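You operate a simulated robot arm through the tools that you are given. There is no shell and no other tool.

Carry out the task below with a simulated robot arm. There is one attempt and no reset: what you move stays moved.

TASK
Take the sealed bag out of the sealer and shut the sealer down.
Fine: bag in the black rack, heat off, time dial at 2 s, green bar closed. Set down upright: teal bag.
Where things are to end (x, y in the base frame): teal bag within 0.02 m of [0.74, -0.36].

The check looks at the end state, three seconds after you hand in, the way a careful person would. Anything else that was tipped, shoved, dropped, spilled or broken makes it a failure.

THE ROBOT
A 7-joint arm with a two-finger parallel gripper, fixed in place. Base frame: the origin is on the floor under the middle of its stand, x ahead of it, y to its left, z up; the work surface is at about z = 0.8. Units: m, degrees, N and s.
It reaches about 1.058 m from its shoulder. Its first joint turns from -166.0 to 166.0 degrees. Payload 4.4 kg.
Tool frame: the origin (TCP) lies between the finger pads and is the grasp point; the fingertips stand 0.023 m ahead of it; z points along the fingers, y is the line along which they close. The gripper opens to 0.094 m. The fingers are 0.038 m wide and 0.01 m thick; the gripper's body (0.054 by 0.096 m) begins 0.039 m behind the TCP.
Orientation is told as [roll, pitch, yaw] about the base's x, y, z axes, in that order, counted from this pose: with the fingers straight down and closing along the base's y, the tool's x points along the base's -x, its y along +y and its z along -z.

THE INTERFACE
- The arm moves only by the tool nudge_tool. Its argument "commands" is a list that holds one entry, the list of rows, each a list of 7 numbers: the shift along the base's x, y, z in units of 30 mm (1.0 is 30 mm), then the turn, a rotation vector about the base's x, y, z in units of 6 degrees (1.0 is 6 degrees), then the opening, from 0 (shut) to 1 (fully open). In form: [[[tx, ty, tz, rx, ry, rz, grip], ...]]. A call has 1 to 20 rows; each row shifts and turns the commanded pose from where the row before left it. A call with a number of a shift or a turn outside -1 to 1 is refused whole. Each row takes 0.2 s and may step no farther than 0.05 m and 8.6 degrees from the row before; otherwise, or with a gripper value out of range, the whole call is refused. Where a pose cannot be reached the arm comes as near as it can. A force on the tool above 80 N (or 10 N above the force at the start of the call, whichever is more), or a blocked arm, ends the call early, and 0.2 s more pass. Each finger travels about 0.108 m/s and halts on what it meets, pressing with about 39 N; the grip force reading is that of the motor and also rises with nothing between the fingers. The clock runs only during rows and for 0.2 s after the last one: add rows that do not move to give the fingers time. It gives the time, the measured TCP pose, the force on the tool (base axes), the opening and the grip force at its end, in the units of the frame above (readings bear some noise), with the torque about the TCP (base axes, N m) and any sound that the robot's microphone picked up.
- Cameras (640 x 400 px; columns grow to the right, rows downward): "scene" is fixed at [0.3956, -0.4799, 1.6953]; the picture's right is [-0.91, -0.41, 0.00], its down [-0.41, 0.90, -0.14] and it looks along [0.06, -0.12, -0.99] (base axes); focal length 331 px, centre (320, 200). "wrist" rides on the gripper at [0.086, 0.016, -0.075] in the tool frame; the picture's right is [-0.18, 0.98, 0.00], its down [-0.58, -0.11, -0.81] and it looks along [-0.79, -0.15, 0.59] (tool axes); focal length 243 px, centre (320, 200). There is no depth. A picture from a camera that has moved, and an enlarged one, comes with that camera's place and axes in the base frame and with its lens. The place of the scene camera against the robot may be out by one fixed shift of up to 0.025 m in any direction.
- camera(camera): a new picture of that camera. No time passes.
- zoom(camera, box): a new picture of the part [left, top, right, bottom] of that camera's present view, enlarged. No time passes.
- hand_in(): hands the job in; it is judged then, once.

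Places have to be worked out from the pictures, the camera data and where the tool is seen. Open the gripper and draw the arm clear of the work before you hand the job in, unless the task says otherwise.

The tools are called by a JSON object that holds its "name" and its "arguments". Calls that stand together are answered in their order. nudge_tool: Moves the arm, as the interface text tells. Its arguments: {"type":"object","properties":{"commands":{"type":"array","items":{"type":"array","items":{"type":"array","items":{"type":"number"}}}}},"required":["commands"]} The other tools are called the same way: camera (camera) takes a picture; zoom (camera, box) takes an enlarged picture of a part of a camera's view; hand_in () hands the job in.

At the start:

```text
clock: 0.0
ee_pos: [0.4104, -0.4661, 1.327]
tool_rot: [0.0, 0.0, 0.0]
contact_force: [0.4, 0.1, 0.3]
ft_torque: [0.03, 0.01, 0.0]
finger_gap: 0.094
finger_force: 0.1
```

scene: 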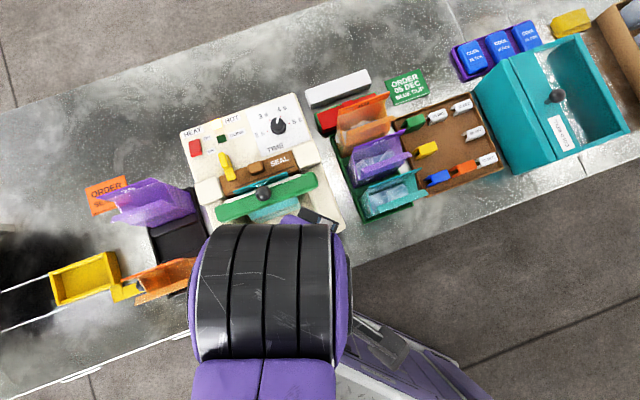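
wrist: 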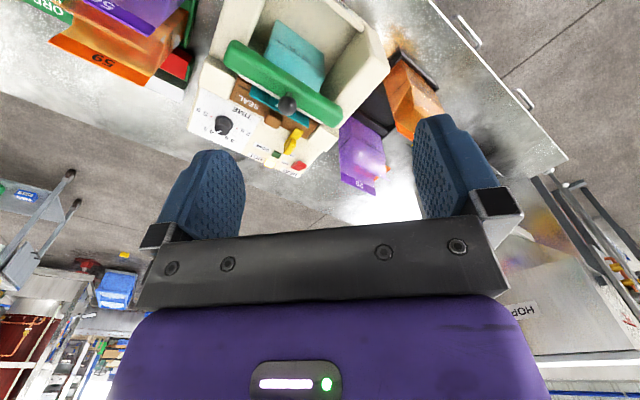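

I start by looking closer at the sealer and the racks before moving anything.

{"name": "zoom", "arguments": {"camera": "scene", "box": [170, 80, 350, 240]}}

{"name": "zoom", "arguments": {"camera": "scene", "box": [40, 160, 220, 320]}}

{"name": "zoom", "arguments": {"camera": "wrist", "box": [180, 0, 400, 190]}}

{"name": "zoom", "arguments": {"camera": "scene", "box": [300, 40, 520, 230]}}

```text
2.50 times, centred on (260, 160) of scene
camera zoom: at [0.3956, -0.4799, 1.6953], right [-0.91, -0.41, 0.0], down [-0.41, 0.9, -0.14], along [0.06, -0.12, -0.99], focal length 827 px, centre (470, 300)
```

zoom: 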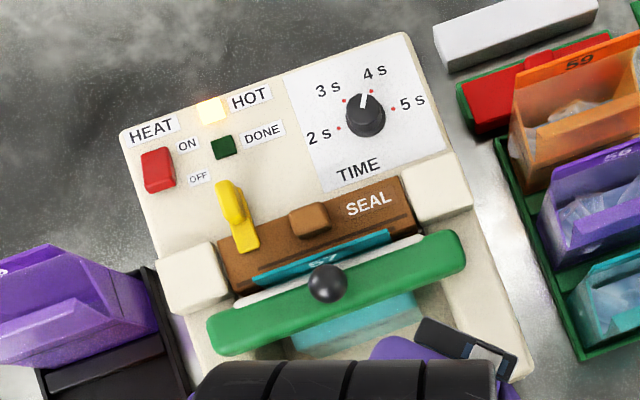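

```text
2.50 times, centred on (130, 240) of scene
camera zoom: at [0.3956, -0.4799, 1.6953], right [-0.91, -0.41, 0.0], down [-0.41, 0.9, -0.14], along [0.06, -0.12, -0.99], focal length 827 px, centre (795, 100)
```

zoom: 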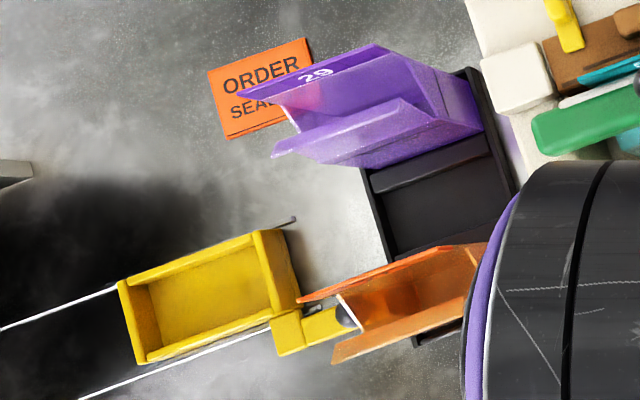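

```text
2.11 times, centred on (290, 95) of wrist
camera zoom: at [0.3247, -0.4497, 1.4012], right [0.18, 0.98, 0.0], down [0.58, -0.11, 0.81], along [0.79, -0.15, -0.59], focal length 511 px, centre (383, 421)
```

zoom: 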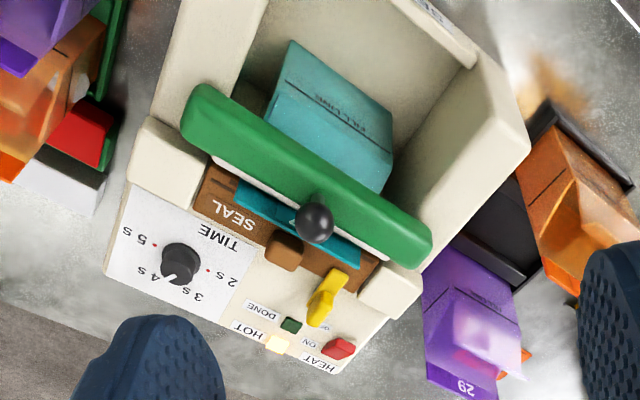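

```text
2.11 times, centred on (410, 135) of scene
camera zoom: at [0.3956, -0.4799, 1.6953], right [-0.91, -0.41, 0.0], down [-0.41, 0.9, -0.14], along [0.06, -0.12, -0.99], focal length 696 px, centre (130, 337)
```

zoom: 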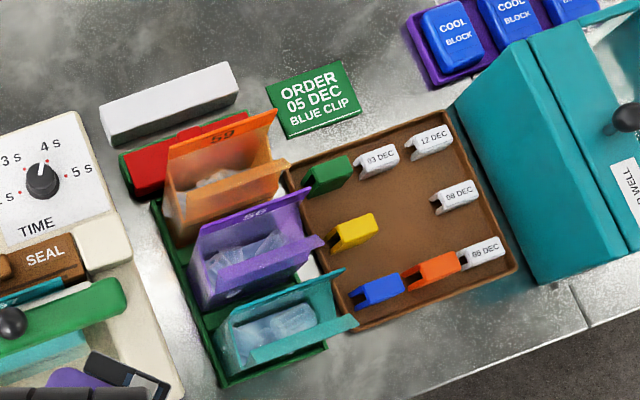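

The green bar lies over the bag's top, the HOT lamp is lit, the dial points at 4 s, and the empty middle slot of the black rack is at about (0.74, -0.36). I draw the arm back toward the base and yaw the wrist camera to look at the sealer from its front.

{"name": "nudge_tool", "arguments": {"commands": [[[-0.46, 0.775, -0.74, 0, 0, -0.75, 1], [-0.46, 0.775, -0.74, 0, 0, -0.75, 1], [-0.46, 0.775, -0.74, 0, 0, -0.75, 1], [-0.46, 0.775, -0.74, 0, 0, -0.75, 1], [-0.46, 0.775, -0.74, 0, 0, -0.75, 1], [-0.46, 0.775, -0.74, 0, 0, -0.75, 1], [-0.46, 0.775, -0.74, 0, 0, -0.75, 1], [-0.46, 0.775, -0.74, 0, 0, -0.75, 1], [0, 0, 0, 0, 0, 0, 1]]]}}

```text
clock: 2.0
ee_pos: [0.3168, -0.317, 1.1845]
tool_rot: [0.0, 0.2, -36.0]
contact_force: [0.9, 0.3, -0.6]
ft_torque: [0.01, -0.01, 0.01]
finger_gap: 0.0938
finger_force: 0.0
out of reach, approached as far as the arm can: row 7, 8
```

The arm stopped at (0.317, -0.317, 1.185), slightly short because of its reach limits near the base. I look at both cameras from here.

{"name": "camera", "arguments": {"camera": "wrist"}}

{"name": "camera", "arguments": {"camera": "scene"}}

```text
taken
camera wrist: at [0.2558, -0.2537, 1.2566], right [0.73, 0.69, 0.0], down [0.41, -0.43, 0.81], along [0.55, -0.59, -0.59], focal length 243 px, centre (320, 200)
```

wrist: 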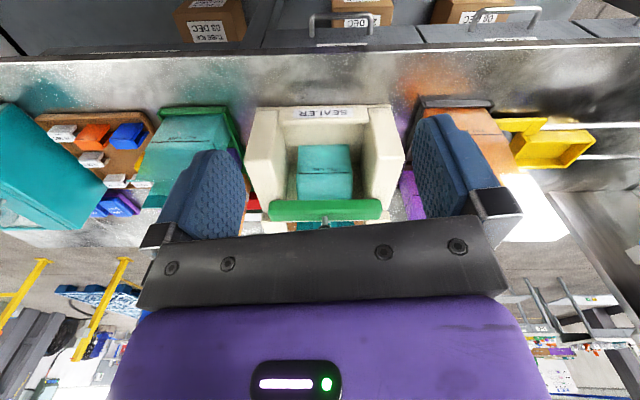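

```text
taken
```

scene: 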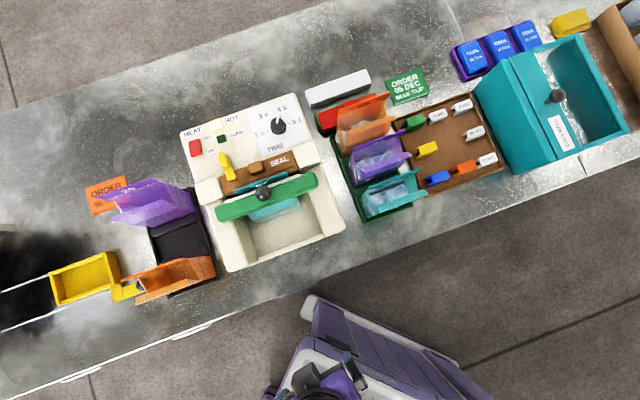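

Now the scene camera has a clear view of the sealer; I zoom in on it from both cameras.

{"name": "zoom", "arguments": {"camera": "scene", "box": [175, 85, 350, 280]}}

{"name": "zoom", "arguments": {"camera": "wrist", "box": [235, 90, 415, 240]}}

{"name": "zoom", "arguments": {"camera": "scene", "box": [215, 145, 325, 230]}}

{"name": "zoom", "arguments": {"camera": "scene", "box": [90, 165, 230, 310]}}

```text
2.05 times, centred on (262, 182) of scene
camera zoom: at [0.3956, -0.4799, 1.6953], right [-0.91, -0.41, 0.0], down [-0.41, 0.9, -0.14], along [0.06, -0.12, -0.99], focal length 679 px, centre (438, 236)
```

zoom: 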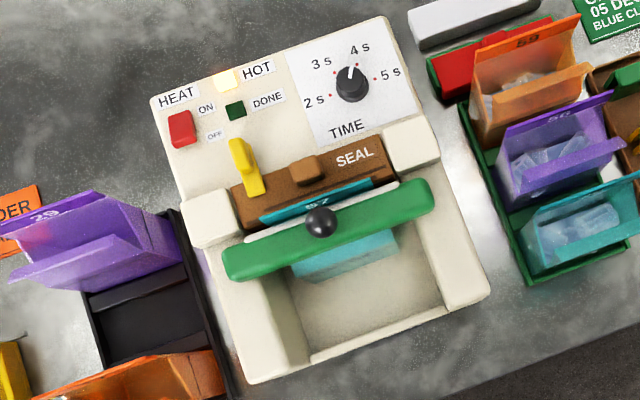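

```text
2.67 times, centred on (325, 165) of wrist
camera zoom: at [0.2558, -0.2537, 1.2566], right [0.73, 0.69, 0.0], down [0.41, -0.43, 0.81], along [0.55, -0.59, -0.59], focal length 647 px, centre (307, 293)
```

zoom: 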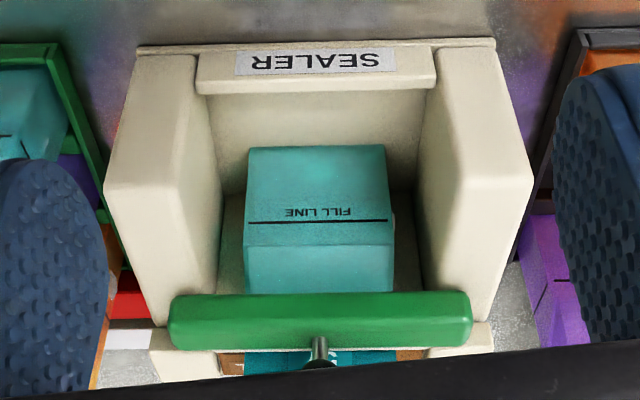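

```text
4.71 times, centred on (270, 188) of scene
camera zoom: at [0.3956, -0.4799, 1.6953], right [-0.91, -0.41, 0.0], down [-0.41, 0.9, -0.14], along [0.06, -0.12, -0.99], focal length 1557 px, centre (555, 259)
```

zoom: 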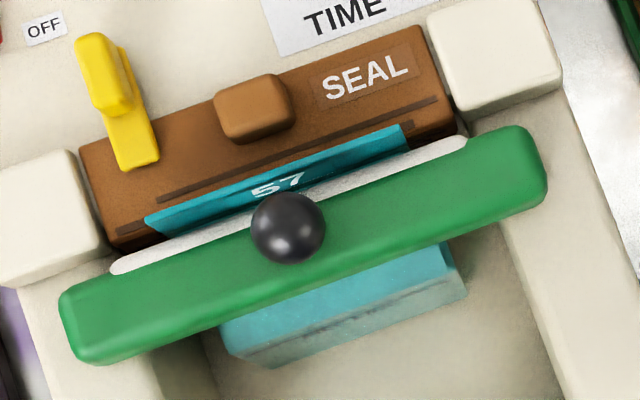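

```text
2.76 times, centred on (160, 238) of scene
camera zoom: at [0.3956, -0.4799, 1.6953], right [-0.91, -0.41, 0.0], down [-0.41, 0.9, -0.14], along [0.06, -0.12, -0.99], focal length 913 px, centre (761, 97)
```

zoom: 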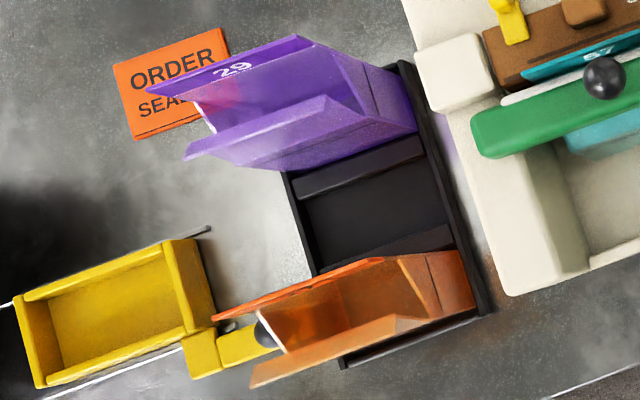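

The bag's top fin (57) is held between the brown jaw and the green bar's white pad. I want a closer, higher look at the jaw, latch and panel, so I move the tool forward and stay above the knob (about z 1.03).

{"name": "nudge_tool", "arguments": {"commands": [[[0.7, -0.7, 0.2, 0, 0, 0, 1], [0.7, -0.7, 0.2, 0, 0, 0, 1], [0.7, -0.7, 0.2, 0, 0, 0, 1], [0.7, -0.7, 0.2, 0, 0, 0, 1], [0.7, -0.7, 0.0, 0, 0, 0, 1], [0, 0, 0, 0, 0, 0, 1]]]}}

{"name": "camera", "arguments": {"camera": "wrist"}}

{"name": "zoom", "arguments": {"camera": "wrist", "box": [220, 60, 420, 240]}}

```text
clock: 3.4
ee_pos: [0.4208, -0.4239, 1.2068]
tool_rot: [-0.1, 0.0, -35.9]
contact_force: [-0.4, -0.2, 0.3]
ft_torque: [-0.01, 0.01, -0.02]
finger_gap: 0.0937
finger_force: 0.2
```

```text
taken
camera wrist: at [0.3601, -0.36, 1.2812], right [0.73, 0.69, 0.0], down [0.41, -0.43, 0.81], along [0.55, -0.59, -0.59], focal length 243 px, centre (320, 200)
```

wrist: 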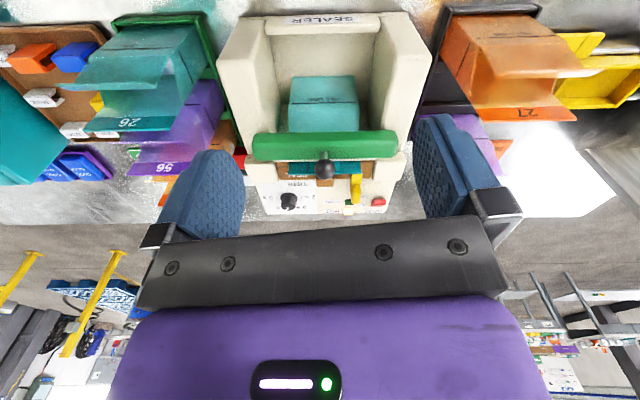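

```text
2.22 times, centred on (320, 150) of wrist
camera zoom: at [0.3601, -0.36, 1.2812], right [0.73, 0.69, 0.0], down [0.41, -0.43, 0.81], along [0.55, -0.59, -0.59], focal length 539 px, centre (320, 311)
```

zoom: 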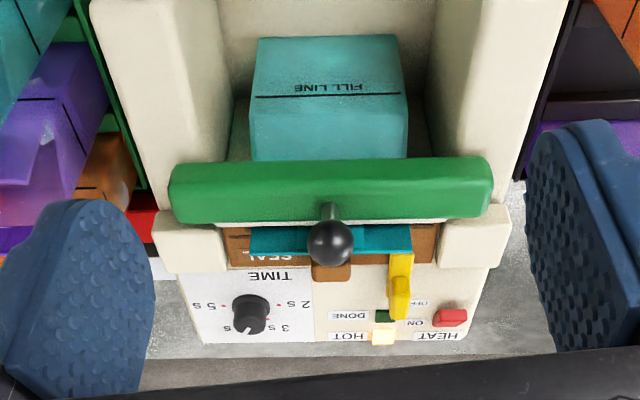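

From the front, the bar with its black ball knob sits before the fin, and a yellow lever rests on the brown jaw. I go round to the left side to see the bar in profile and find how it opens.

{"name": "nudge_tool", "arguments": {"commands": [[[0.54, -0.03, -0.12, 0, 0, -1, 1], [0.54, -0.03, -0.12, 0, 0, -1, 1], [0.54, -0.03, -0.12, 0, 0, -1, 1], [0.54, -0.03, -0.12, 0, 0, -1, 1], [0.54, -0.03, -0.12, 0, 0, -1, 1], [0.54, -0.03, -0.12, 0, 0, -1, 1], [0.54, -0.03, -0.12, 0, 0, -1, 1], [0.54, -0.03, -0.12, 0, 0, -1, 1], [0.54, -0.03, -0.12, 0, 0, -1, 1], [0.54, -0.03, -0.12, 0, 0, -1, 1], [0.54, -0.03, -0.12, 0, 0, -1, 1], [0.54, -0.03, -0.12, 0, 0, -1, 1], [0.54, -0.03, -0.12, 0, 0, -1, 1], [0.54, -0.03, -0.12, 0, 0, -1, 1], [0.54, -0.03, -0.12, 0, 0, -1, 1], [0, 0, 0, 0, 0, 0, 1]]]}}

{"name": "camera", "arguments": {"camera": "wrist"}}

{"name": "zoom", "arguments": {"camera": "wrist", "box": [220, 60, 420, 240]}}

```text
clock: 6.8
ee_pos: [0.663, -0.4368, 1.154]
tool_rot: [-0.1, 0.0, -126.2]
contact_force: [-0.1, -0.3, -0.1]
ft_torque: [0.0, 0.01, -0.01]
finger_gap: 0.0941
finger_force: 0.0
```

```text
taken
camera wrist: at [0.7271, -0.3768, 1.2269], right [0.69, -0.73, 0.0], down [-0.43, -0.41, 0.81], along [-0.59, -0.55, -0.59], focal length 243 px, centre (320, 200)
```

wrist: 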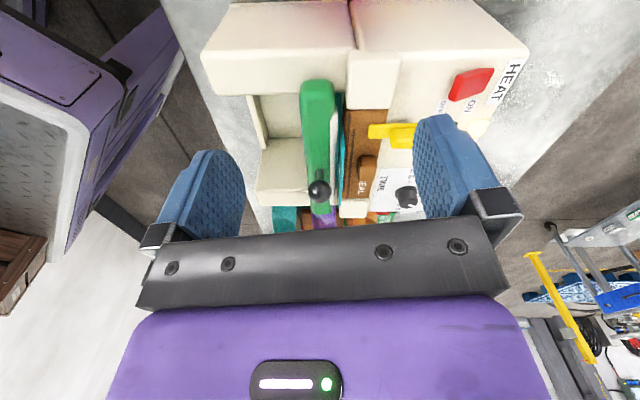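

```text
2.22 times, centred on (320, 150) of wrist
camera zoom: at [0.7271, -0.3768, 1.2269], right [0.69, -0.73, 0.0], down [-0.43, -0.41, 0.81], along [-0.59, -0.55, -0.59], focal length 539 px, centre (320, 311)
```

zoom: 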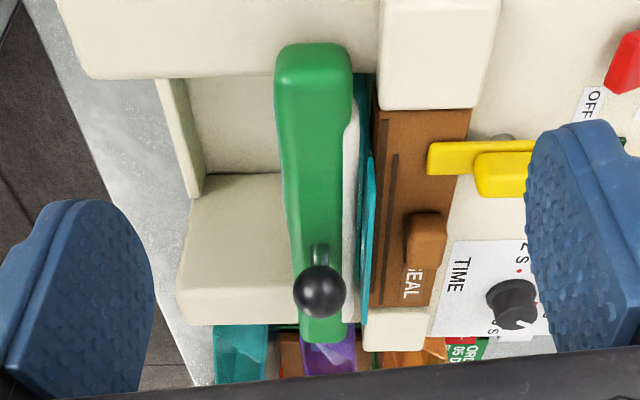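

The bar carries a white pad facing the fin and the knob stands up on a stem; the yellow lever sits on a pivot over the brown jaw. I tilt the camera toward horizontal and lower it to see the bar's profile from the left.

{"name": "nudge_tool", "arguments": {"commands": [[[0.39, 0.35, -0.62, -0.69, 0.73, 0, 1], [0.39, 0.35, -0.62, -0.69, 0.73, 0, 1], [0.39, 0.35, -0.62, -0.69, 0.73, 0, 1], [0.39, 0.35, -0.62, -0.69, 0.73, 0, 1], [0, 0, 0, 0, 0, 0, 1]]]}}

{"name": "camera", "arguments": {"camera": "wrist"}}

{"name": "zoom", "arguments": {"camera": "wrist", "box": [220, 60, 420, 240]}}

```text
clock: 8.0
ee_pos: [0.7096, -0.393, 1.0782]
tool_rot: [-4.7, -23.7, -125.0]
contact_force: [0.6, 0.5, 0.3]
ft_torque: [-0.02, -0.02, 0.01]
finger_gap: 0.0939
finger_force: 0.0
```

```text
taken
camera wrist: at [0.7895, -0.3173, 1.11], right [0.69, -0.73, 0.0], down [-0.15, -0.14, 0.98], along [-0.71, -0.67, -0.21], focal length 243 px, centre (320, 200)
```

wrist: 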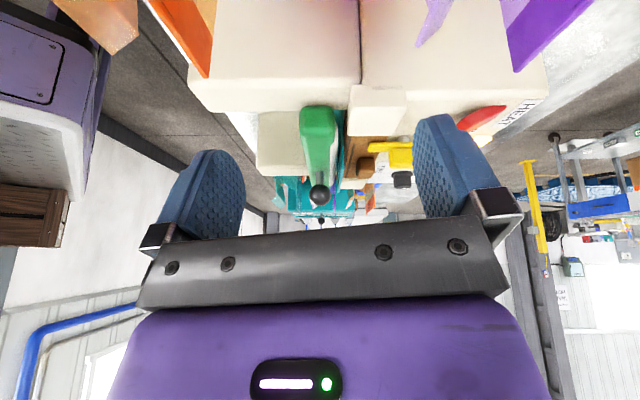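

```text
2.22 times, centred on (320, 150) of wrist
camera zoom: at [0.7895, -0.3173, 1.11], right [0.69, -0.73, 0.0], down [-0.15, -0.14, 0.98], along [-0.71, -0.67, -0.21], focal length 539 px, centre (320, 311)
```

zoom: 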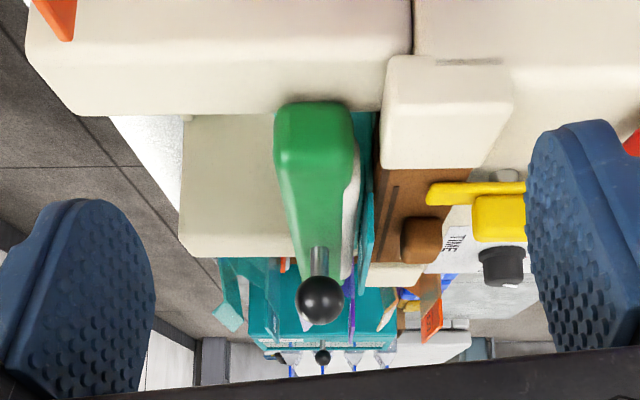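

In profile the bar rests on the side-wall tops with its pad toward the fin; the purple bag's top is near z 1.02, so I stay above it. I shift back and up a little to see the yellow lever and its pivot unobstructed.

{"name": "nudge_tool", "arguments": {"commands": [[[0.35, -0.37, 0.6, 0, 0, 0, 1], [0.35, -0.37, 0.6, 0, 0, 0, 1], [0.35, -0.37, 0.2, 0, 0, 0, 1], [0.35, -0.37, 0.2, 0, 0, 0, 1], [0.35, -0.37, 0, 0, 0, 0, 1], [0.35, -0.37, 0, 0, 0, 0, 1], [0, 0, 0, 0, 0, 0, 1]]]}}

{"name": "camera", "arguments": {"camera": "wrist"}}

{"name": "zoom", "arguments": {"camera": "wrist", "box": [240, 80, 400, 220]}}

```text
clock: 9.6
ee_pos: [0.7741, -0.4623, 1.1269]
tool_rot: [-4.6, -23.7, -125.0]
contact_force: [0.1, -0.3, -0.8]
ft_torque: [-0.01, 0.03, 0.02]
finger_gap: 0.094
finger_force: 0.1
```

```text
taken
camera wrist: at [0.8539, -0.3858, 1.1583], right [0.69, -0.73, 0.0], down [-0.15, -0.15, 0.98], along [-0.71, -0.67, -0.21], focal length 243 px, centre (320, 200)
```

wrist: 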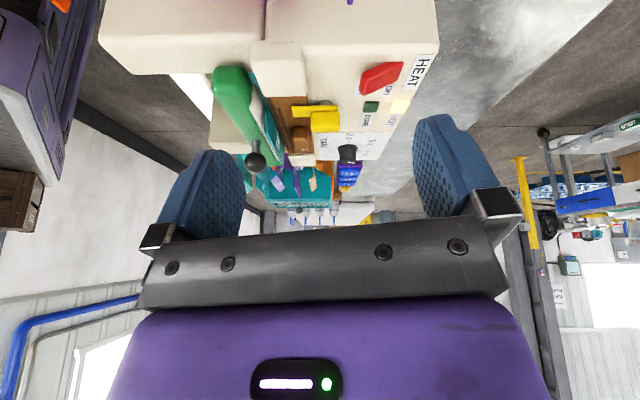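

```text
2.86 times, centred on (320, 150) of wrist
camera zoom: at [0.8539, -0.3858, 1.1583], right [0.69, -0.73, 0.0], down [-0.15, -0.15, 0.98], along [-0.71, -0.67, -0.21], focal length 693 px, centre (320, 343)
```

zoom: 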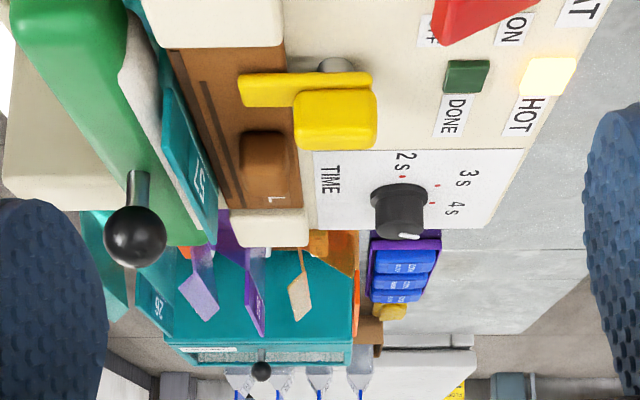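

I measured the knob at about (0.545, -0.548, 1.030), bar from z 0.962 to 0.992, yellow tip at (0.629, -0.550, 0.984); scene camera estimates need about -0.022 m in y. I zoom in on the fin/jaw gap and on the bags in both racks to learn how a sealed bag looks.

{"name": "zoom", "arguments": {"camera": "wrist", "box": [210, 50, 290, 190]}}

{"name": "zoom", "arguments": {"camera": "scene", "box": [95, 170, 215, 245]}}

{"name": "zoom", "arguments": {"camera": "scene", "box": [225, 160, 310, 210]}}

{"name": "zoom", "arguments": {"camera": "scene", "box": [325, 85, 445, 225]}}

```text
2.86 times, centred on (250, 120) of wrist
camera zoom: at [0.8539, -0.3858, 1.1583], right [0.69, -0.73, 0.0], down [-0.15, -0.15, 0.98], along [-0.71, -0.67, -0.21], focal length 693 px, centre (520, 429)
```

zoom: 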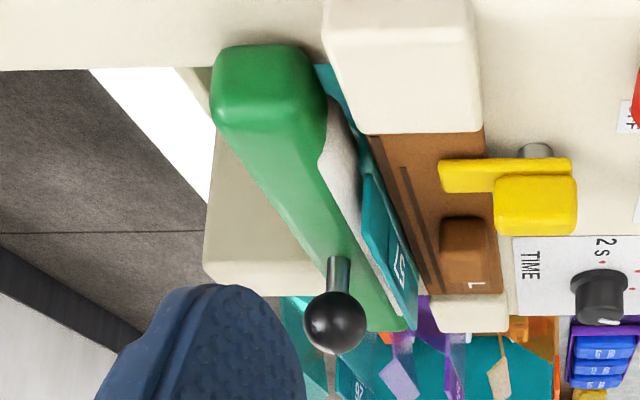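

```text
5.33 times, centred on (155, 208) of scene
camera zoom: at [0.3956, -0.4799, 1.6953], right [-0.91, -0.41, 0.0], down [-0.41, 0.9, -0.14], along [0.06, -0.12, -0.99], focal length 1764 px, centre (1200, 160)
```

zoom: 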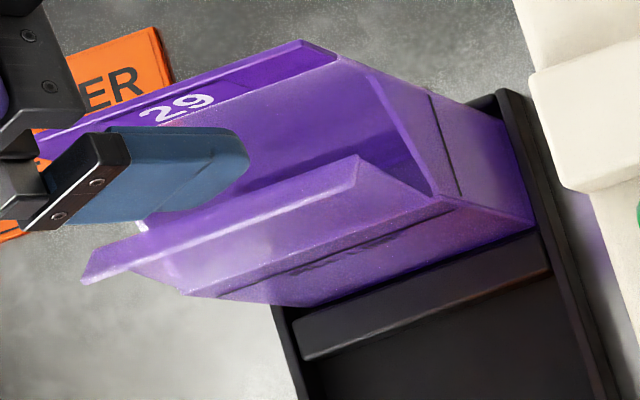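

```text
7.53 times, centred on (268, 185) of scene
camera zoom: at [0.3956, -0.4799, 1.6953], right [-0.91, -0.41, 0.0], down [-0.41, 0.9, -0.14], along [0.06, -0.12, -0.99], focal length 2491 px, centre (715, 313)
```

zoom: 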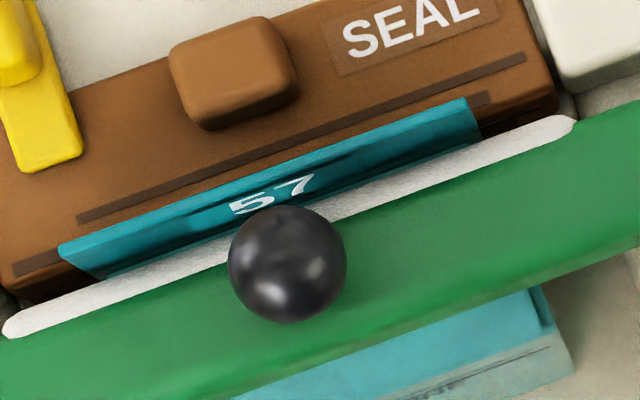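

```text
2.86 times, centred on (385, 155) of scene
camera zoom: at [0.3956, -0.4799, 1.6953], right [-0.91, -0.41, 0.0], down [-0.41, 0.9, -0.14], along [0.06, -0.12, -0.99], focal length 945 px, centre (134, 329)
```

zoom: 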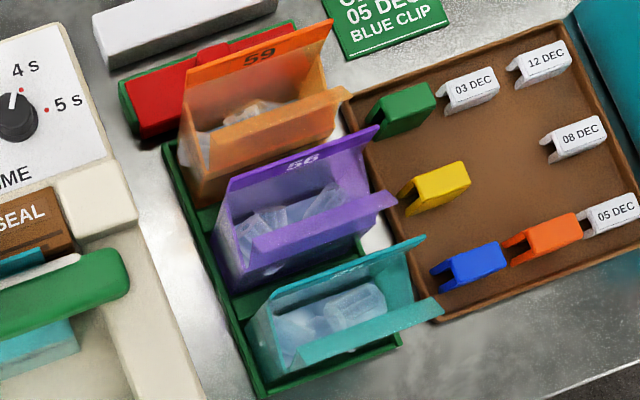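

Fin 57 spans about 0.12 m, leaning back over the brown jaw's front edge, ~36 mm behind the knob. I straighten the tool, yaw so the fingers close along the sealer's front-back line, and go to a point above the knob.

{"name": "nudge_tool", "arguments": {"commands": [[[-0.3, -0.1, 0.7, 0.69, -0.73, 0, 1], [-0.6, -0.2, 0.5, 0.69, -0.73, 0, 1], [-0.95, -0.36, 0, 0.69, -0.73, 0, 1], [-0.95, -0.36, 0, 0.69, -0.73, 0, 1], [-0.95, -0.36, 0, 0, 0, -0.9, 1], [-0.95, -0.36, 0, 0, 0, -0.85, 1], [-0.95, -0.36, -0.3, 0, 0, 0, 1], [-0.95, -0.36, -0.3, 0, 0, 0, 1], [-0.95, -0.4, -0.3, 0, 0, 0, 0.64], [0, 0, 0, 0, 0, 0, 0.64], [0, 0, 0, 0, 0, 0, 0.64]]]}}

{"name": "camera", "arguments": {"camera": "wrist"}}

{"name": "camera", "arguments": {"camera": "scene"}}

```text
clock: 12.0
ee_pos: [0.5441, -0.5467, 1.133]
tool_rot: [0.0, -0.1, -136.5]
contact_force: [0.0, 0.6, 0.3]
ft_torque: [0.03, -0.02, -0.05]
finger_gap: 0.0603
finger_force: 0.1
```

```text
taken
camera wrist: at [0.6172, -0.4987, 1.2067], right [0.54, -0.84, 0.0], down [-0.5, -0.32, 0.81], along [-0.68, -0.44, -0.59], focal length 243 px, centre (320, 200)
```

wrist: 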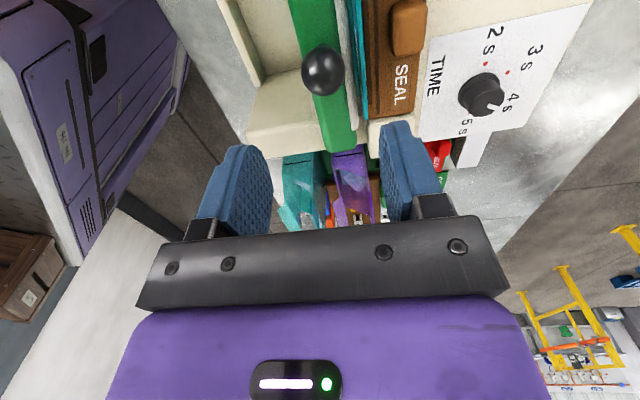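

```text
taken
```

scene: 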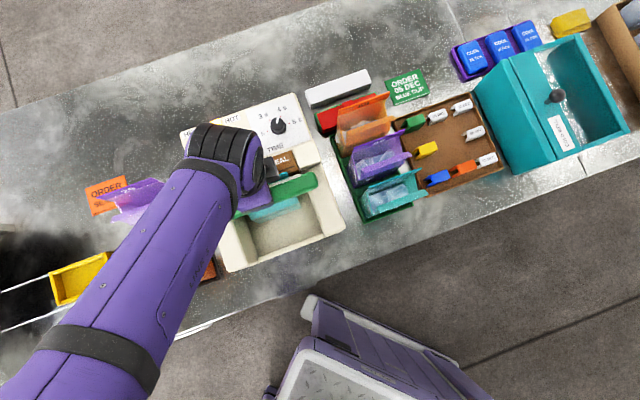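

The knob is right below the tool at (0.546, -0.547). I descend to its centre height with the fingers 60 mm apart, one before and one behind the knob.

{"name": "nudge_tool", "arguments": {"commands": [[[0.06, 0, -0.86, 0, 0, 0, 0.64], [0, 0, -0.86, 0, 0, 0, 0.64], [0, 0, -0.86, 0, 0, 0, 0.64], [0, 0, -0.8, 0, 0, 0, 0.64], [0, 0, 0, 0, 0, 0, 0.64]]]}}

{"name": "camera", "arguments": {"camera": "wrist"}}

{"name": "zoom", "arguments": {"camera": "wrist", "box": [220, 60, 420, 240]}}

```text
clock: 13.2
ee_pos: [0.5485, -0.5459, 1.038]
tool_rot: [0.4, -0.1, -136.4]
contact_force: [3.9, 3.7, 47.6]
ft_torque: [-0.91, -1.13, 0.33]
finger_gap: 0.0603
finger_force: 0.1
```

```text
taken
camera wrist: at [0.621, -0.4981, 1.1112], right [0.54, -0.84, 0.01], down [-0.5, -0.32, 0.81], along [-0.67, -0.44, -0.59], focal length 243 px, centre (320, 200)
```

wrist: 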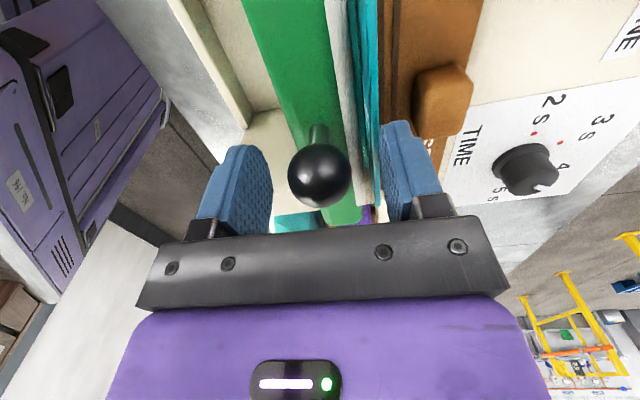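

```text
2.22 times, centred on (320, 150) of wrist
camera zoom: at [0.621, -0.4981, 1.1112], right [0.54, -0.84, 0.01], down [-0.5, -0.32, 0.81], along [-0.67, -0.44, -0.59], focal length 539 px, centre (320, 311)
```

zoom: 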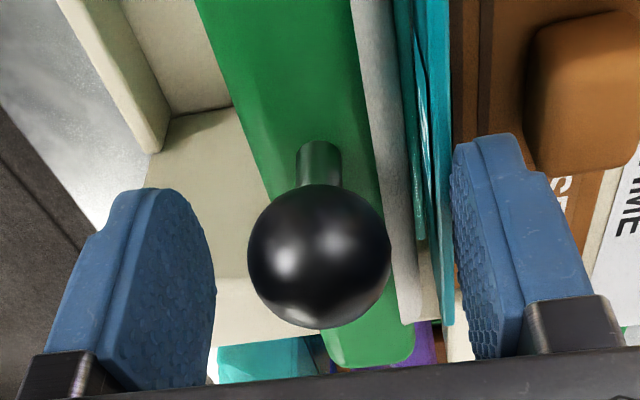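

The back fingertip touched the bag's fin top (force 48 N up, contact ~30 mm behind the TCP at z about 1.015). I lift off at once and check the fin.

{"name": "nudge_tool", "arguments": {"commands": [[[0, 0, 0.8, 0, 0, 0, 0.64], [0, 0, 0, 0, 0, 0, 0.64]]]}}

{"name": "zoom", "arguments": {"camera": "wrist", "box": [240, 0, 420, 240]}}

{"name": "camera", "arguments": {"camera": "wrist"}}

```text
clock: 13.8
ee_pos: [0.546, -0.5463, 1.0563]
tool_rot: [-0.1, 0.0, -136.4]
contact_force: [-0.5, -0.1, 0.5]
ft_torque: [0.03, -0.01, 0.0]
finger_gap: 0.0601
finger_force: 0.0
```

```text
1.67 times, centred on (330, 120) of wrist
camera zoom: at [0.6202, -0.4993, 1.1306], right [0.54, -0.84, 0.0], down [-0.5, -0.32, 0.81], along [-0.68, -0.44, -0.59], focal length 404 px, centre (303, 333)
```

zoom: 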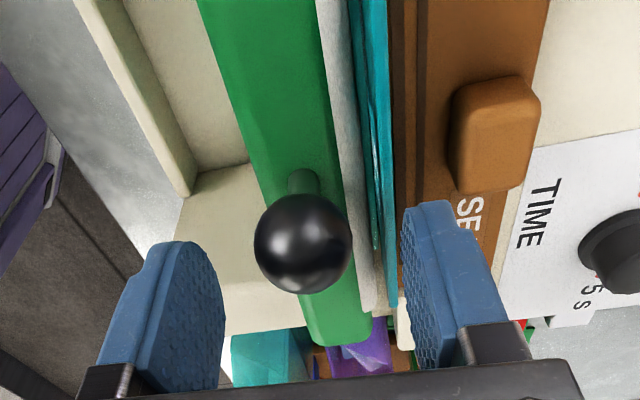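

```text
taken
camera wrist: at [0.6202, -0.4993, 1.1306], right [0.54, -0.84, 0.0], down [-0.5, -0.32, 0.81], along [-0.68, -0.44, -0.59], focal length 243 px, centre (320, 200)
```

wrist: 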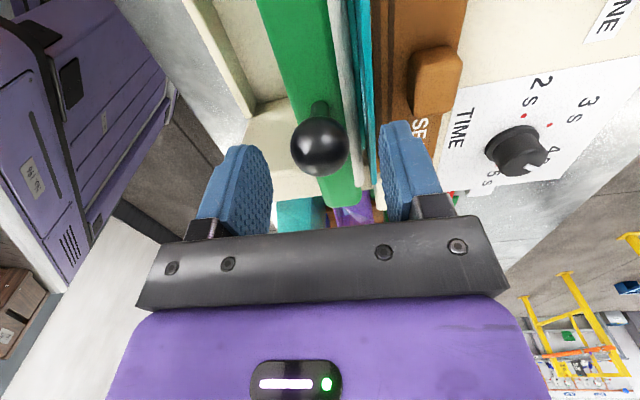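

The fin stands upright with its top at z about 1.015, 29 mm behind the knob, and is unharmed. I grip the ball with the fingertips at z 1.024, above the fin, without moving the bar yet.

{"name": "nudge_tool", "arguments": {"commands": [[[0, 0, -0.28, 0, 0, 0, 0.64], [0, 0, 0, 0, 0, 0, 0.5], [0, 0, 0, 0, 0, 0, 0.3], [0, 0, 0, 0, 0, 0, 0.3]]]}}

{"name": "zoom", "arguments": {"camera": "wrist", "box": [240, 0, 420, 240]}}

```text
clock: 14.8
ee_pos: [0.5481, -0.5458, 1.0494]
tool_rot: [-0.1, 0.0, -136.4]
contact_force: [1.1, 0.0, -2.6]
ft_torque: [-0.02, -0.02, 0.09]
finger_gap: 0.0312
finger_force: 44.9
```

```text
1.67 times, centred on (330, 120) of wrist
camera zoom: at [0.6206, -0.4986, 1.1228], right [0.54, -0.84, 0.0], down [-0.5, -0.32, 0.81], along [-0.68, -0.44, -0.59], focal length 404 px, centre (303, 333)
```

zoom: 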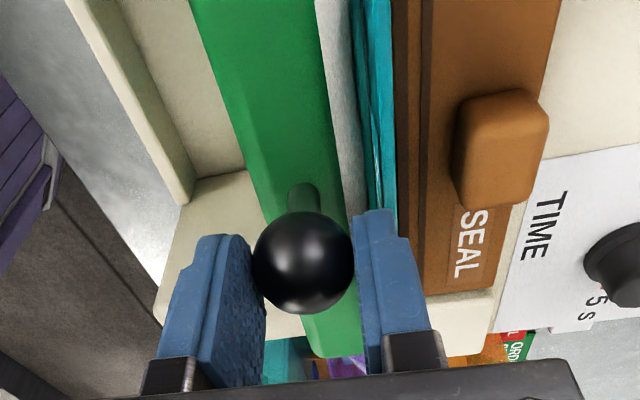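

The ball is held (gap 31 mm). I pull gently toward the front by 9 mm and read the force.

{"name": "nudge_tool", "arguments": {"commands": [[[-0.0686, 0.0728, 0, 0, 0, 0, 0.3], [-0.0686, 0.0728, 0, 0, 0, 0, 0.3], [-0.0686, 0.0728, 0, 0, 0, 0, 0.3], [0, 0, 0, 0, 0, 0, 0.3]]]}}

{"name": "zoom", "arguments": {"camera": "wrist", "box": [240, 0, 420, 240]}}

```text
clock: 15.8
ee_pos: [0.541, -0.5382, 1.0487]
tool_rot: [0.1, 0.1, -136.5]
contact_force: [3.8, -0.2, 13.3]
ft_torque: [0.2, -0.21, 0.09]
finger_gap: 0.0314
finger_force: 44.8
```

```text
1.67 times, centred on (330, 120) of wrist
camera zoom: at [0.6144, -0.4924, 1.1228], right [0.54, -0.84, 0.0], down [-0.5, -0.32, 0.81], along [-0.68, -0.44, -0.59], focal length 404 px, centre (303, 333)
```

zoom: 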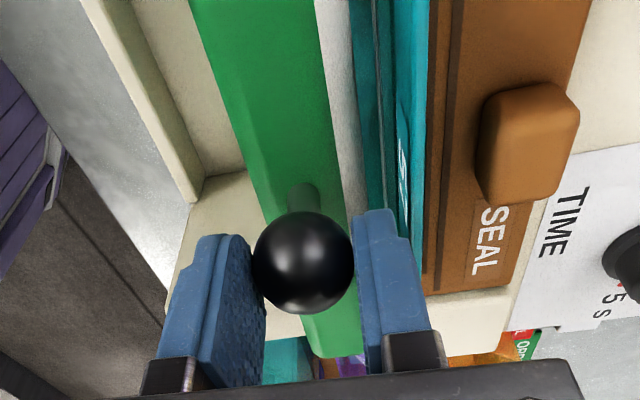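

The bar follows the pull by about 10 mm with only a mild upward force (13 N), so it opens toward the front. I continue in small steps with a touch of lift.

{"name": "nudge_tool", "arguments": {"commands": [[[-0.0686, 0.0728, 0.02, 0, 0, 0, 0.3], [-0.0686, 0.0728, 0.02, 0, 0, 0, 0.3], [-0.0686, 0.0728, 0.02, 0, 0, 0, 0.3], [0, 0, 0, 0, 0, 0, 0.3]]]}}

{"name": "zoom", "arguments": {"camera": "wrist", "box": [240, 0, 420, 240]}}

{"name": "zoom", "arguments": {"camera": "scene", "box": [175, 85, 350, 280]}}

```text
clock: 16.8
ee_pos: [0.5348, -0.5331, 1.0487]
tool_rot: [-0.2, 0.0, -136.5]
contact_force: [-3.1, -0.7, -16.5]
ft_torque: [-0.21, 0.27, -0.06]
finger_gap: 0.0316
finger_force: 45.1
```

```text
1.67 times, centred on (330, 120) of wrist
camera zoom: at [0.6083, -0.4862, 1.1227], right [0.54, -0.84, 0.0], down [-0.49, -0.32, 0.81], along [-0.68, -0.44, -0.59], focal length 404 px, centre (303, 333)
```

zoom: 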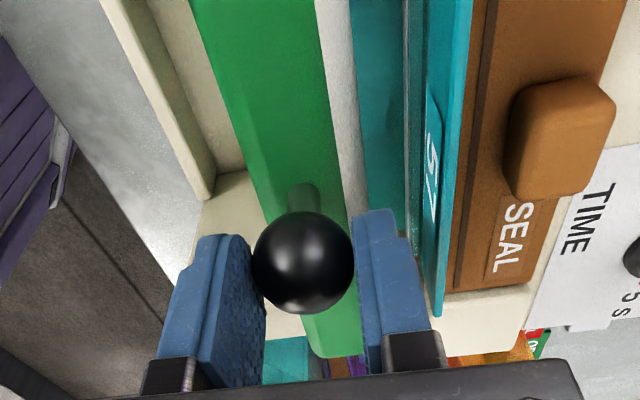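

```text
2.05 times, centred on (262, 182) of scene
camera zoom: at [0.3956, -0.4799, 1.6953], right [-0.91, -0.41, 0.0], down [-0.41, 0.9, -0.14], along [0.06, -0.12, -0.99], focal length 679 px, centre (438, 236)
```

zoom: 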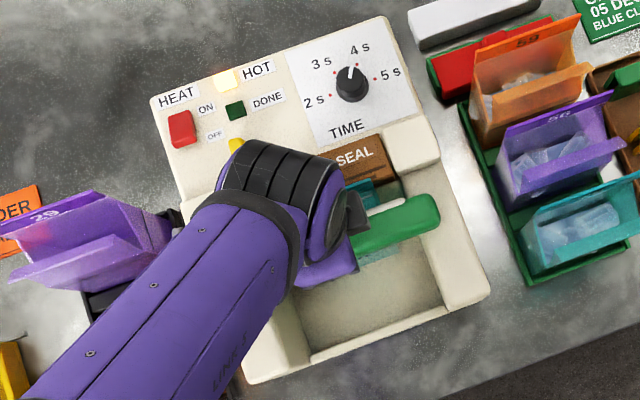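

The bar is a slider at constant height (z force now -16 N because I lifted 2 mm). I take back that lift and pull it further open, 30 mm more.

{"name": "nudge_tool", "arguments": {"commands": [[[-0.137, 0.1456, -0.035, 0, 0, 0, 0.3], [-0.137, 0.1456, 0, 0, 0, 0, 0.3], [-0.137, 0.1456, 0, 0, 0, 0, 0.3], [-0.137, 0.1456, 0, 0, 0, 0, 0.3], [-0.137, 0.1456, 0, 0, 0, 0, 0.3], [0, 0, 0, 0, 0, 0, 0.3]]]}}

{"name": "camera", "arguments": {"camera": "wrist"}}

{"name": "zoom", "arguments": {"camera": "scene", "box": [175, 85, 350, 280]}}

```text
clock: 18.2
ee_pos: [0.5137, -0.5123, 1.0493]
tool_rot: [-0.1, 0.1, -136.5]
contact_force: [-10.0, -10.3, -23.6]
ft_torque: [-0.35, 0.31, -0.04]
finger_gap: 0.0312
finger_force: 45.0
```

```text
taken
camera wrist: at [0.5869, -0.4648, 1.1228], right [0.54, -0.84, 0.0], down [-0.5, -0.32, 0.81], along [-0.68, -0.44, -0.59], focal length 243 px, centre (320, 200)
```

wrist: 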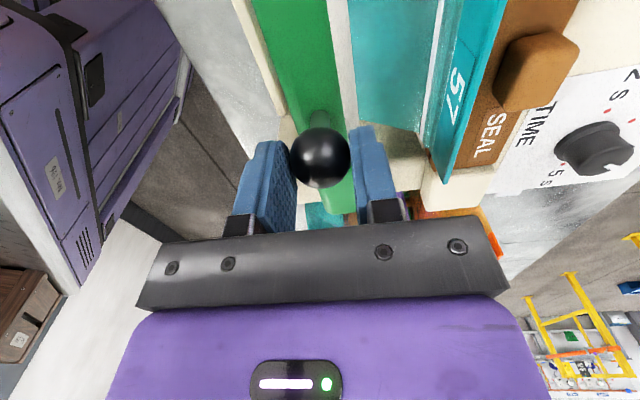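

```text
2.05 times, centred on (262, 182) of scene
camera zoom: at [0.3956, -0.4799, 1.6953], right [-0.91, -0.41, 0.0], down [-0.41, 0.9, -0.14], along [0.06, -0.12, -0.99], focal length 679 px, centre (438, 236)
```

zoom: 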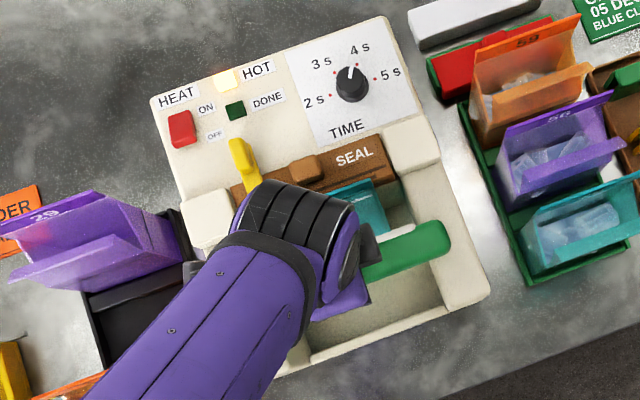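

Bar is 48 mm open; the side force shows the slide axis is really about (-0.716, 0.698), so the sealer's yaw is closer to 44.3°. I correct for that and keep pulling, expecting an end stop.

{"name": "nudge_tool", "arguments": {"commands": [[[-0.05, -0.047, -0.04, 0, 0, 0, 0.3], [-0.143, 0.14, 0, 0, 0, 0, 0.3], [-0.143, 0.14, 0, 0, 0, 0, 0.3], [-0.143, 0.14, 0, 0, 0, 0, 0.3], [-0.143, 0.14, 0, 0, 0, 0, 0.3], [0, 0, 0, 0, 0, 0, 0.3]]]}}

{"name": "camera", "arguments": {"camera": "wrist"}}

```text
clock: 19.6
ee_pos: [0.4966, -0.497, 1.0493]
tool_rot: [0.0, 0.1, -136.4]
contact_force: [11.4, 11.1, 2.9]
ft_torque: [0.27, -0.4, -0.02]
finger_gap: 0.0311
finger_force: 44.6
```

```text
taken
camera wrist: at [0.5707, -0.4487, 1.123], right [0.54, -0.84, 0.0], down [-0.5, -0.32, 0.81], along [-0.68, -0.44, -0.59], focal length 243 px, centre (320, 200)
```

wrist: 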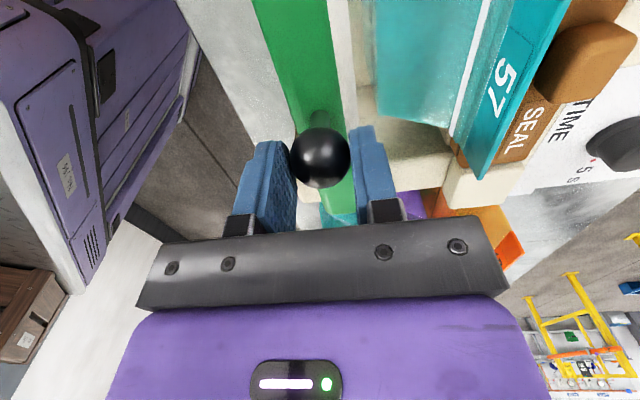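

The bar is 72 mm open and a gap now shows between its pad and the bag's body. I correct the small side offset and open it another 16 mm for clearance, unless the stop comes first.

{"name": "nudge_tool", "arguments": {"commands": [[[0.038, 0.037, 0, 0, 0, 0, 0.3], [-0.0933, 0.095, 0, 0, 0, 0, 0.3], [-0.0933, 0.095, 0, 0, 0, 0, 0.3], [-0.0933, 0.095, 0, 0, 0, 0, 0.3], [-0.0933, 0.095, 0, 0, 0, 0, 0.3], [0, 0, 0, 0, 0, 0, 0.3]]]}}

{"name": "camera", "arguments": {"camera": "wrist"}}

```text
clock: 21.0
ee_pos: [0.4859, -0.484, 1.0501]
tool_rot: [0.3, -0.2, -136.5]
contact_force: [0.5, -1.9, 31.6]
ft_torque: [-0.35, 0.23, 0.02]
finger_gap: 0.0312
finger_force: 45.1
```

```text
taken
camera wrist: at [0.5592, -0.4371, 1.1228], right [0.54, -0.84, 0.0], down [-0.5, -0.32, 0.81], along [-0.68, -0.44, -0.59], focal length 243 px, centre (320, 200)
```

wrist: 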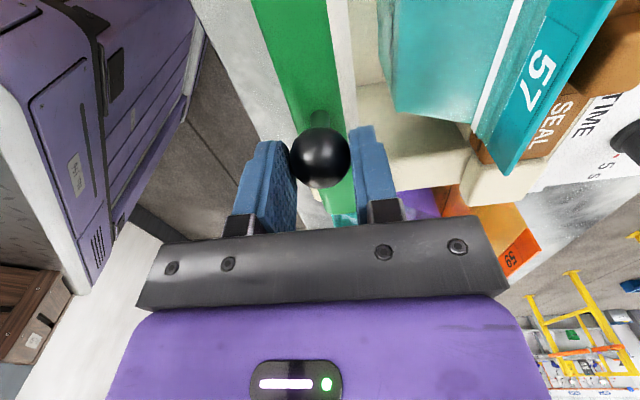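

The bar is about 88 mm open with the bag's body well clear behind it. I release the ball and rise straight up to look at the bag.

{"name": "nudge_tool", "arguments": {"commands": [[[0, 0, 0, 0, 0, 0, 0.45], [0, 0, 0, 0, 0, 0, 0.7], [0, 0, 0.5, 0, 0, 0, 0.7], [0, 0, 0.9, 0, 0, 0, 0.7], [0, 0, 0.9, 0, 0, 0, 0.7], [0, 0, 0.9, 0, 0, 0, 0.7], [0, 0, 0, 0, 0, 0, 0.7]]]}}

{"name": "camera", "arguments": {"camera": "wrist"}}

{"name": "zoom", "arguments": {"camera": "scene", "box": [175, 85, 350, 280]}}

```text
clock: 22.6
ee_pos: [0.491, -0.4842, 1.1447]
tool_rot: [0.0, 0.1, -136.5]
contact_force: [0.8, 0.0, 0.4]
ft_torque: [0.01, -0.01, 0.0]
finger_gap: 0.0659
finger_force: 0.1
```

```text
taken
camera wrist: at [0.5639, -0.4371, 1.2182], right [0.54, -0.84, 0.0], down [-0.5, -0.32, 0.81], along [-0.68, -0.44, -0.59], focal length 243 px, centre (320, 200)
```

wrist: 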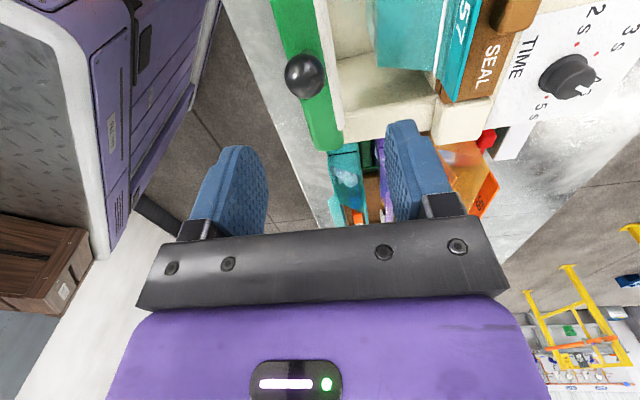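

```text
2.05 times, centred on (262, 182) of scene
camera zoom: at [0.3956, -0.4799, 1.6953], right [-0.91, -0.41, 0.0], down [-0.41, 0.9, -0.14], along [0.06, -0.12, -0.99], focal length 679 px, centre (438, 236)
```

zoom: 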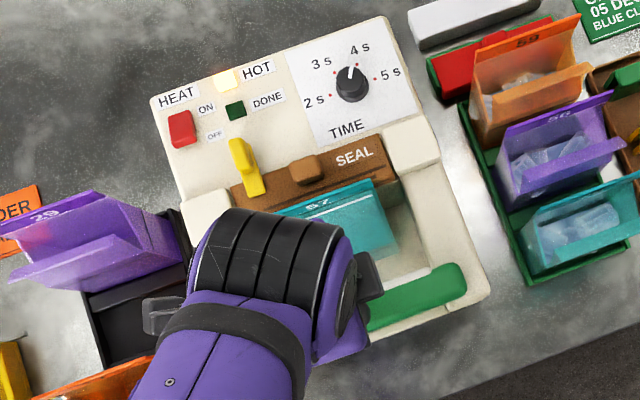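

The bar is parked at the front and the bag's sloped body and flat fin are free. I move above the estimated fin centre (0.567, -0.569), fix the yaw to -135°, and look before descending.

{"name": "nudge_tool", "arguments": {"commands": [[[0.633, -0.708, -0.3, 0, 0, 0.25, 0.7], [0.633, -0.708, -0.3, 0, 0, 0, 0.7], [0.633, -0.708, -0.3, 0, 0, 0, 0.7], [0.633, -0.708, -0.3, 0, 0, 0, 0.7], [0, 0, 0, 0, 0, 0, 0.7]]]}}

{"name": "camera", "arguments": {"camera": "wrist"}}

{"name": "zoom", "arguments": {"camera": "wrist", "box": [240, 0, 420, 240]}}

```text
clock: 23.8
ee_pos: [0.5638, -0.5711, 1.1107]
tool_rot: [0.0, 0.1, -135.0]
contact_force: [-0.1, 0.3, -1.2]
ft_torque: [-0.01, -0.01, 0.01]
finger_gap: 0.0657
finger_force: 0.1
```

```text
taken
camera wrist: at [0.6359, -0.5203, 1.184], right [0.57, -0.82, 0.0], down [-0.49, -0.33, 0.81], along [-0.67, -0.46, -0.59], focal length 243 px, centre (320, 200)
```

wrist: 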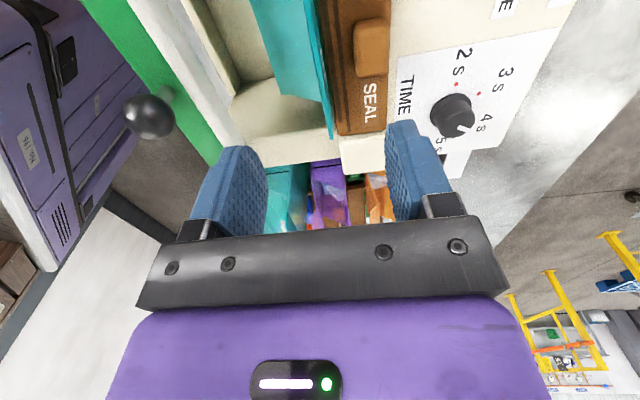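

```text
1.67 times, centred on (330, 120) of wrist
camera zoom: at [0.6359, -0.5203, 1.184], right [0.57, -0.82, 0.0], down [-0.49, -0.33, 0.81], along [-0.67, -0.46, -0.59], focal length 404 px, centre (303, 333)
```

zoom: 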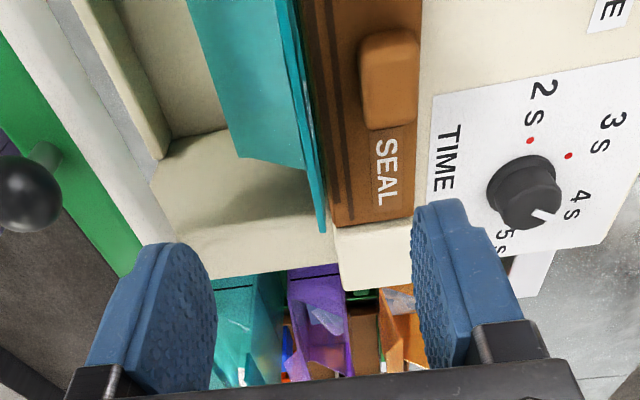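

The fin's far top corner computes to about (0.526, -0.608) at z 1.015, as expected. I zoom in more on the fin to see its thickness, lean and the gap to the SEAL button.

{"name": "zoom", "arguments": {"camera": "wrist", "box": [240, 0, 400, 100]}}

{"name": "zoom", "arguments": {"camera": "wrist", "box": [280, 60, 380, 150]}}

```text
4.00 times, centred on (320, 50) of wrist
camera zoom: at [0.6359, -0.5203, 1.184], right [0.57, -0.82, 0.0], down [-0.49, -0.33, 0.81], along [-0.67, -0.46, -0.59], focal length 970 px, centre (320, 800)
```

zoom: 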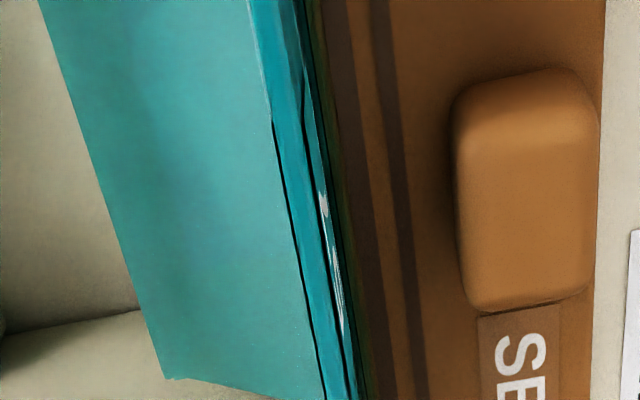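

```text
4.44 times, centred on (330, 105) of wrist
camera zoom: at [0.6359, -0.5203, 1.184], right [0.57, -0.82, 0.0], down [-0.49, -0.33, 0.81], along [-0.67, -0.46, -0.59], focal length 1078 px, centre (276, 622)
```

zoom: 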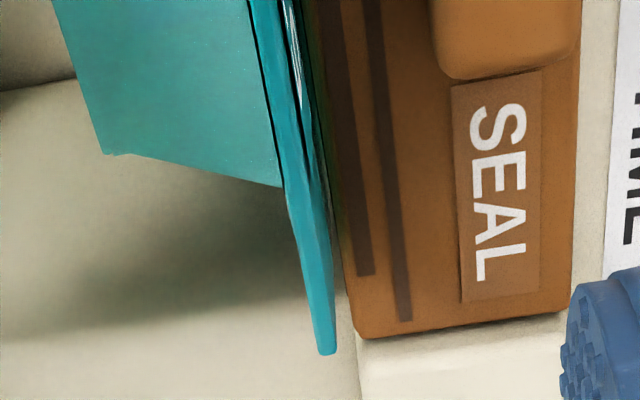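

The fin is upright, thin, at e_b ≈ 31 mm behind the original knob spot, centre ≈ (0.569, -0.5675); the SEAL button's front edge is ~23 mm behind it. I narrow the opening to ~22 mm and descend to just above the fin for a check.

{"name": "nudge_tool", "arguments": {"commands": [[[0.09, 0.06, -0.7, 0, 0, 0, 0.4], [0.09, 0.06, -0.7, 0, 0, 0, 0.25], [0, 0, -0.6, 0, 0, 0, 0.25], [0, 0, 0, 0, 0, 0, 0.25]]]}}

{"name": "zoom", "arguments": {"camera": "wrist", "box": [240, 40, 400, 240]}}

{"name": "camera", "arguments": {"camera": "scene"}}

```text
clock: 24.8
ee_pos: [0.5678, -0.5664, 1.0503]
tool_rot: [0.1, 0.0, -135.0]
contact_force: [0.0, -0.1, -0.5]
ft_torque: [0.0, -0.01, -0.01]
finger_gap: 0.0236
finger_force: 0.1
```

```text
2.00 times, centred on (320, 140) of wrist
camera zoom: at [0.6395, -0.5164, 1.1244], right [0.57, -0.82, 0.0], down [-0.49, -0.33, 0.81], along [-0.66, -0.46, -0.59], focal length 485 px, centre (320, 320)
```

zoom: 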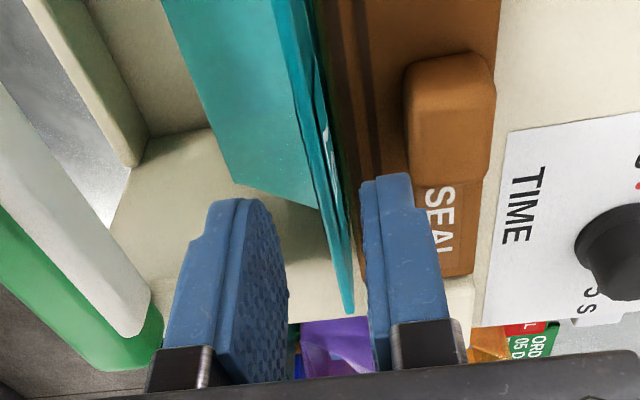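

```text
taken
```

scene: 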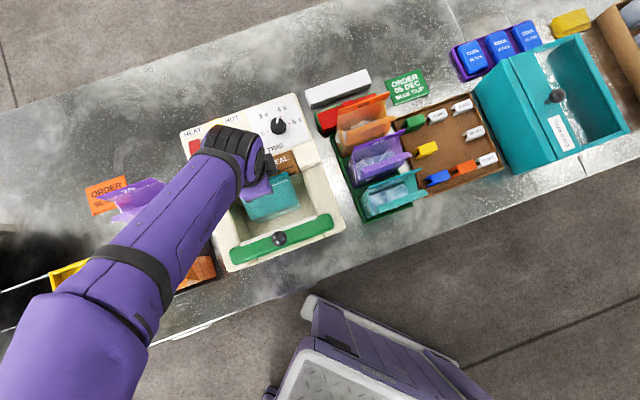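

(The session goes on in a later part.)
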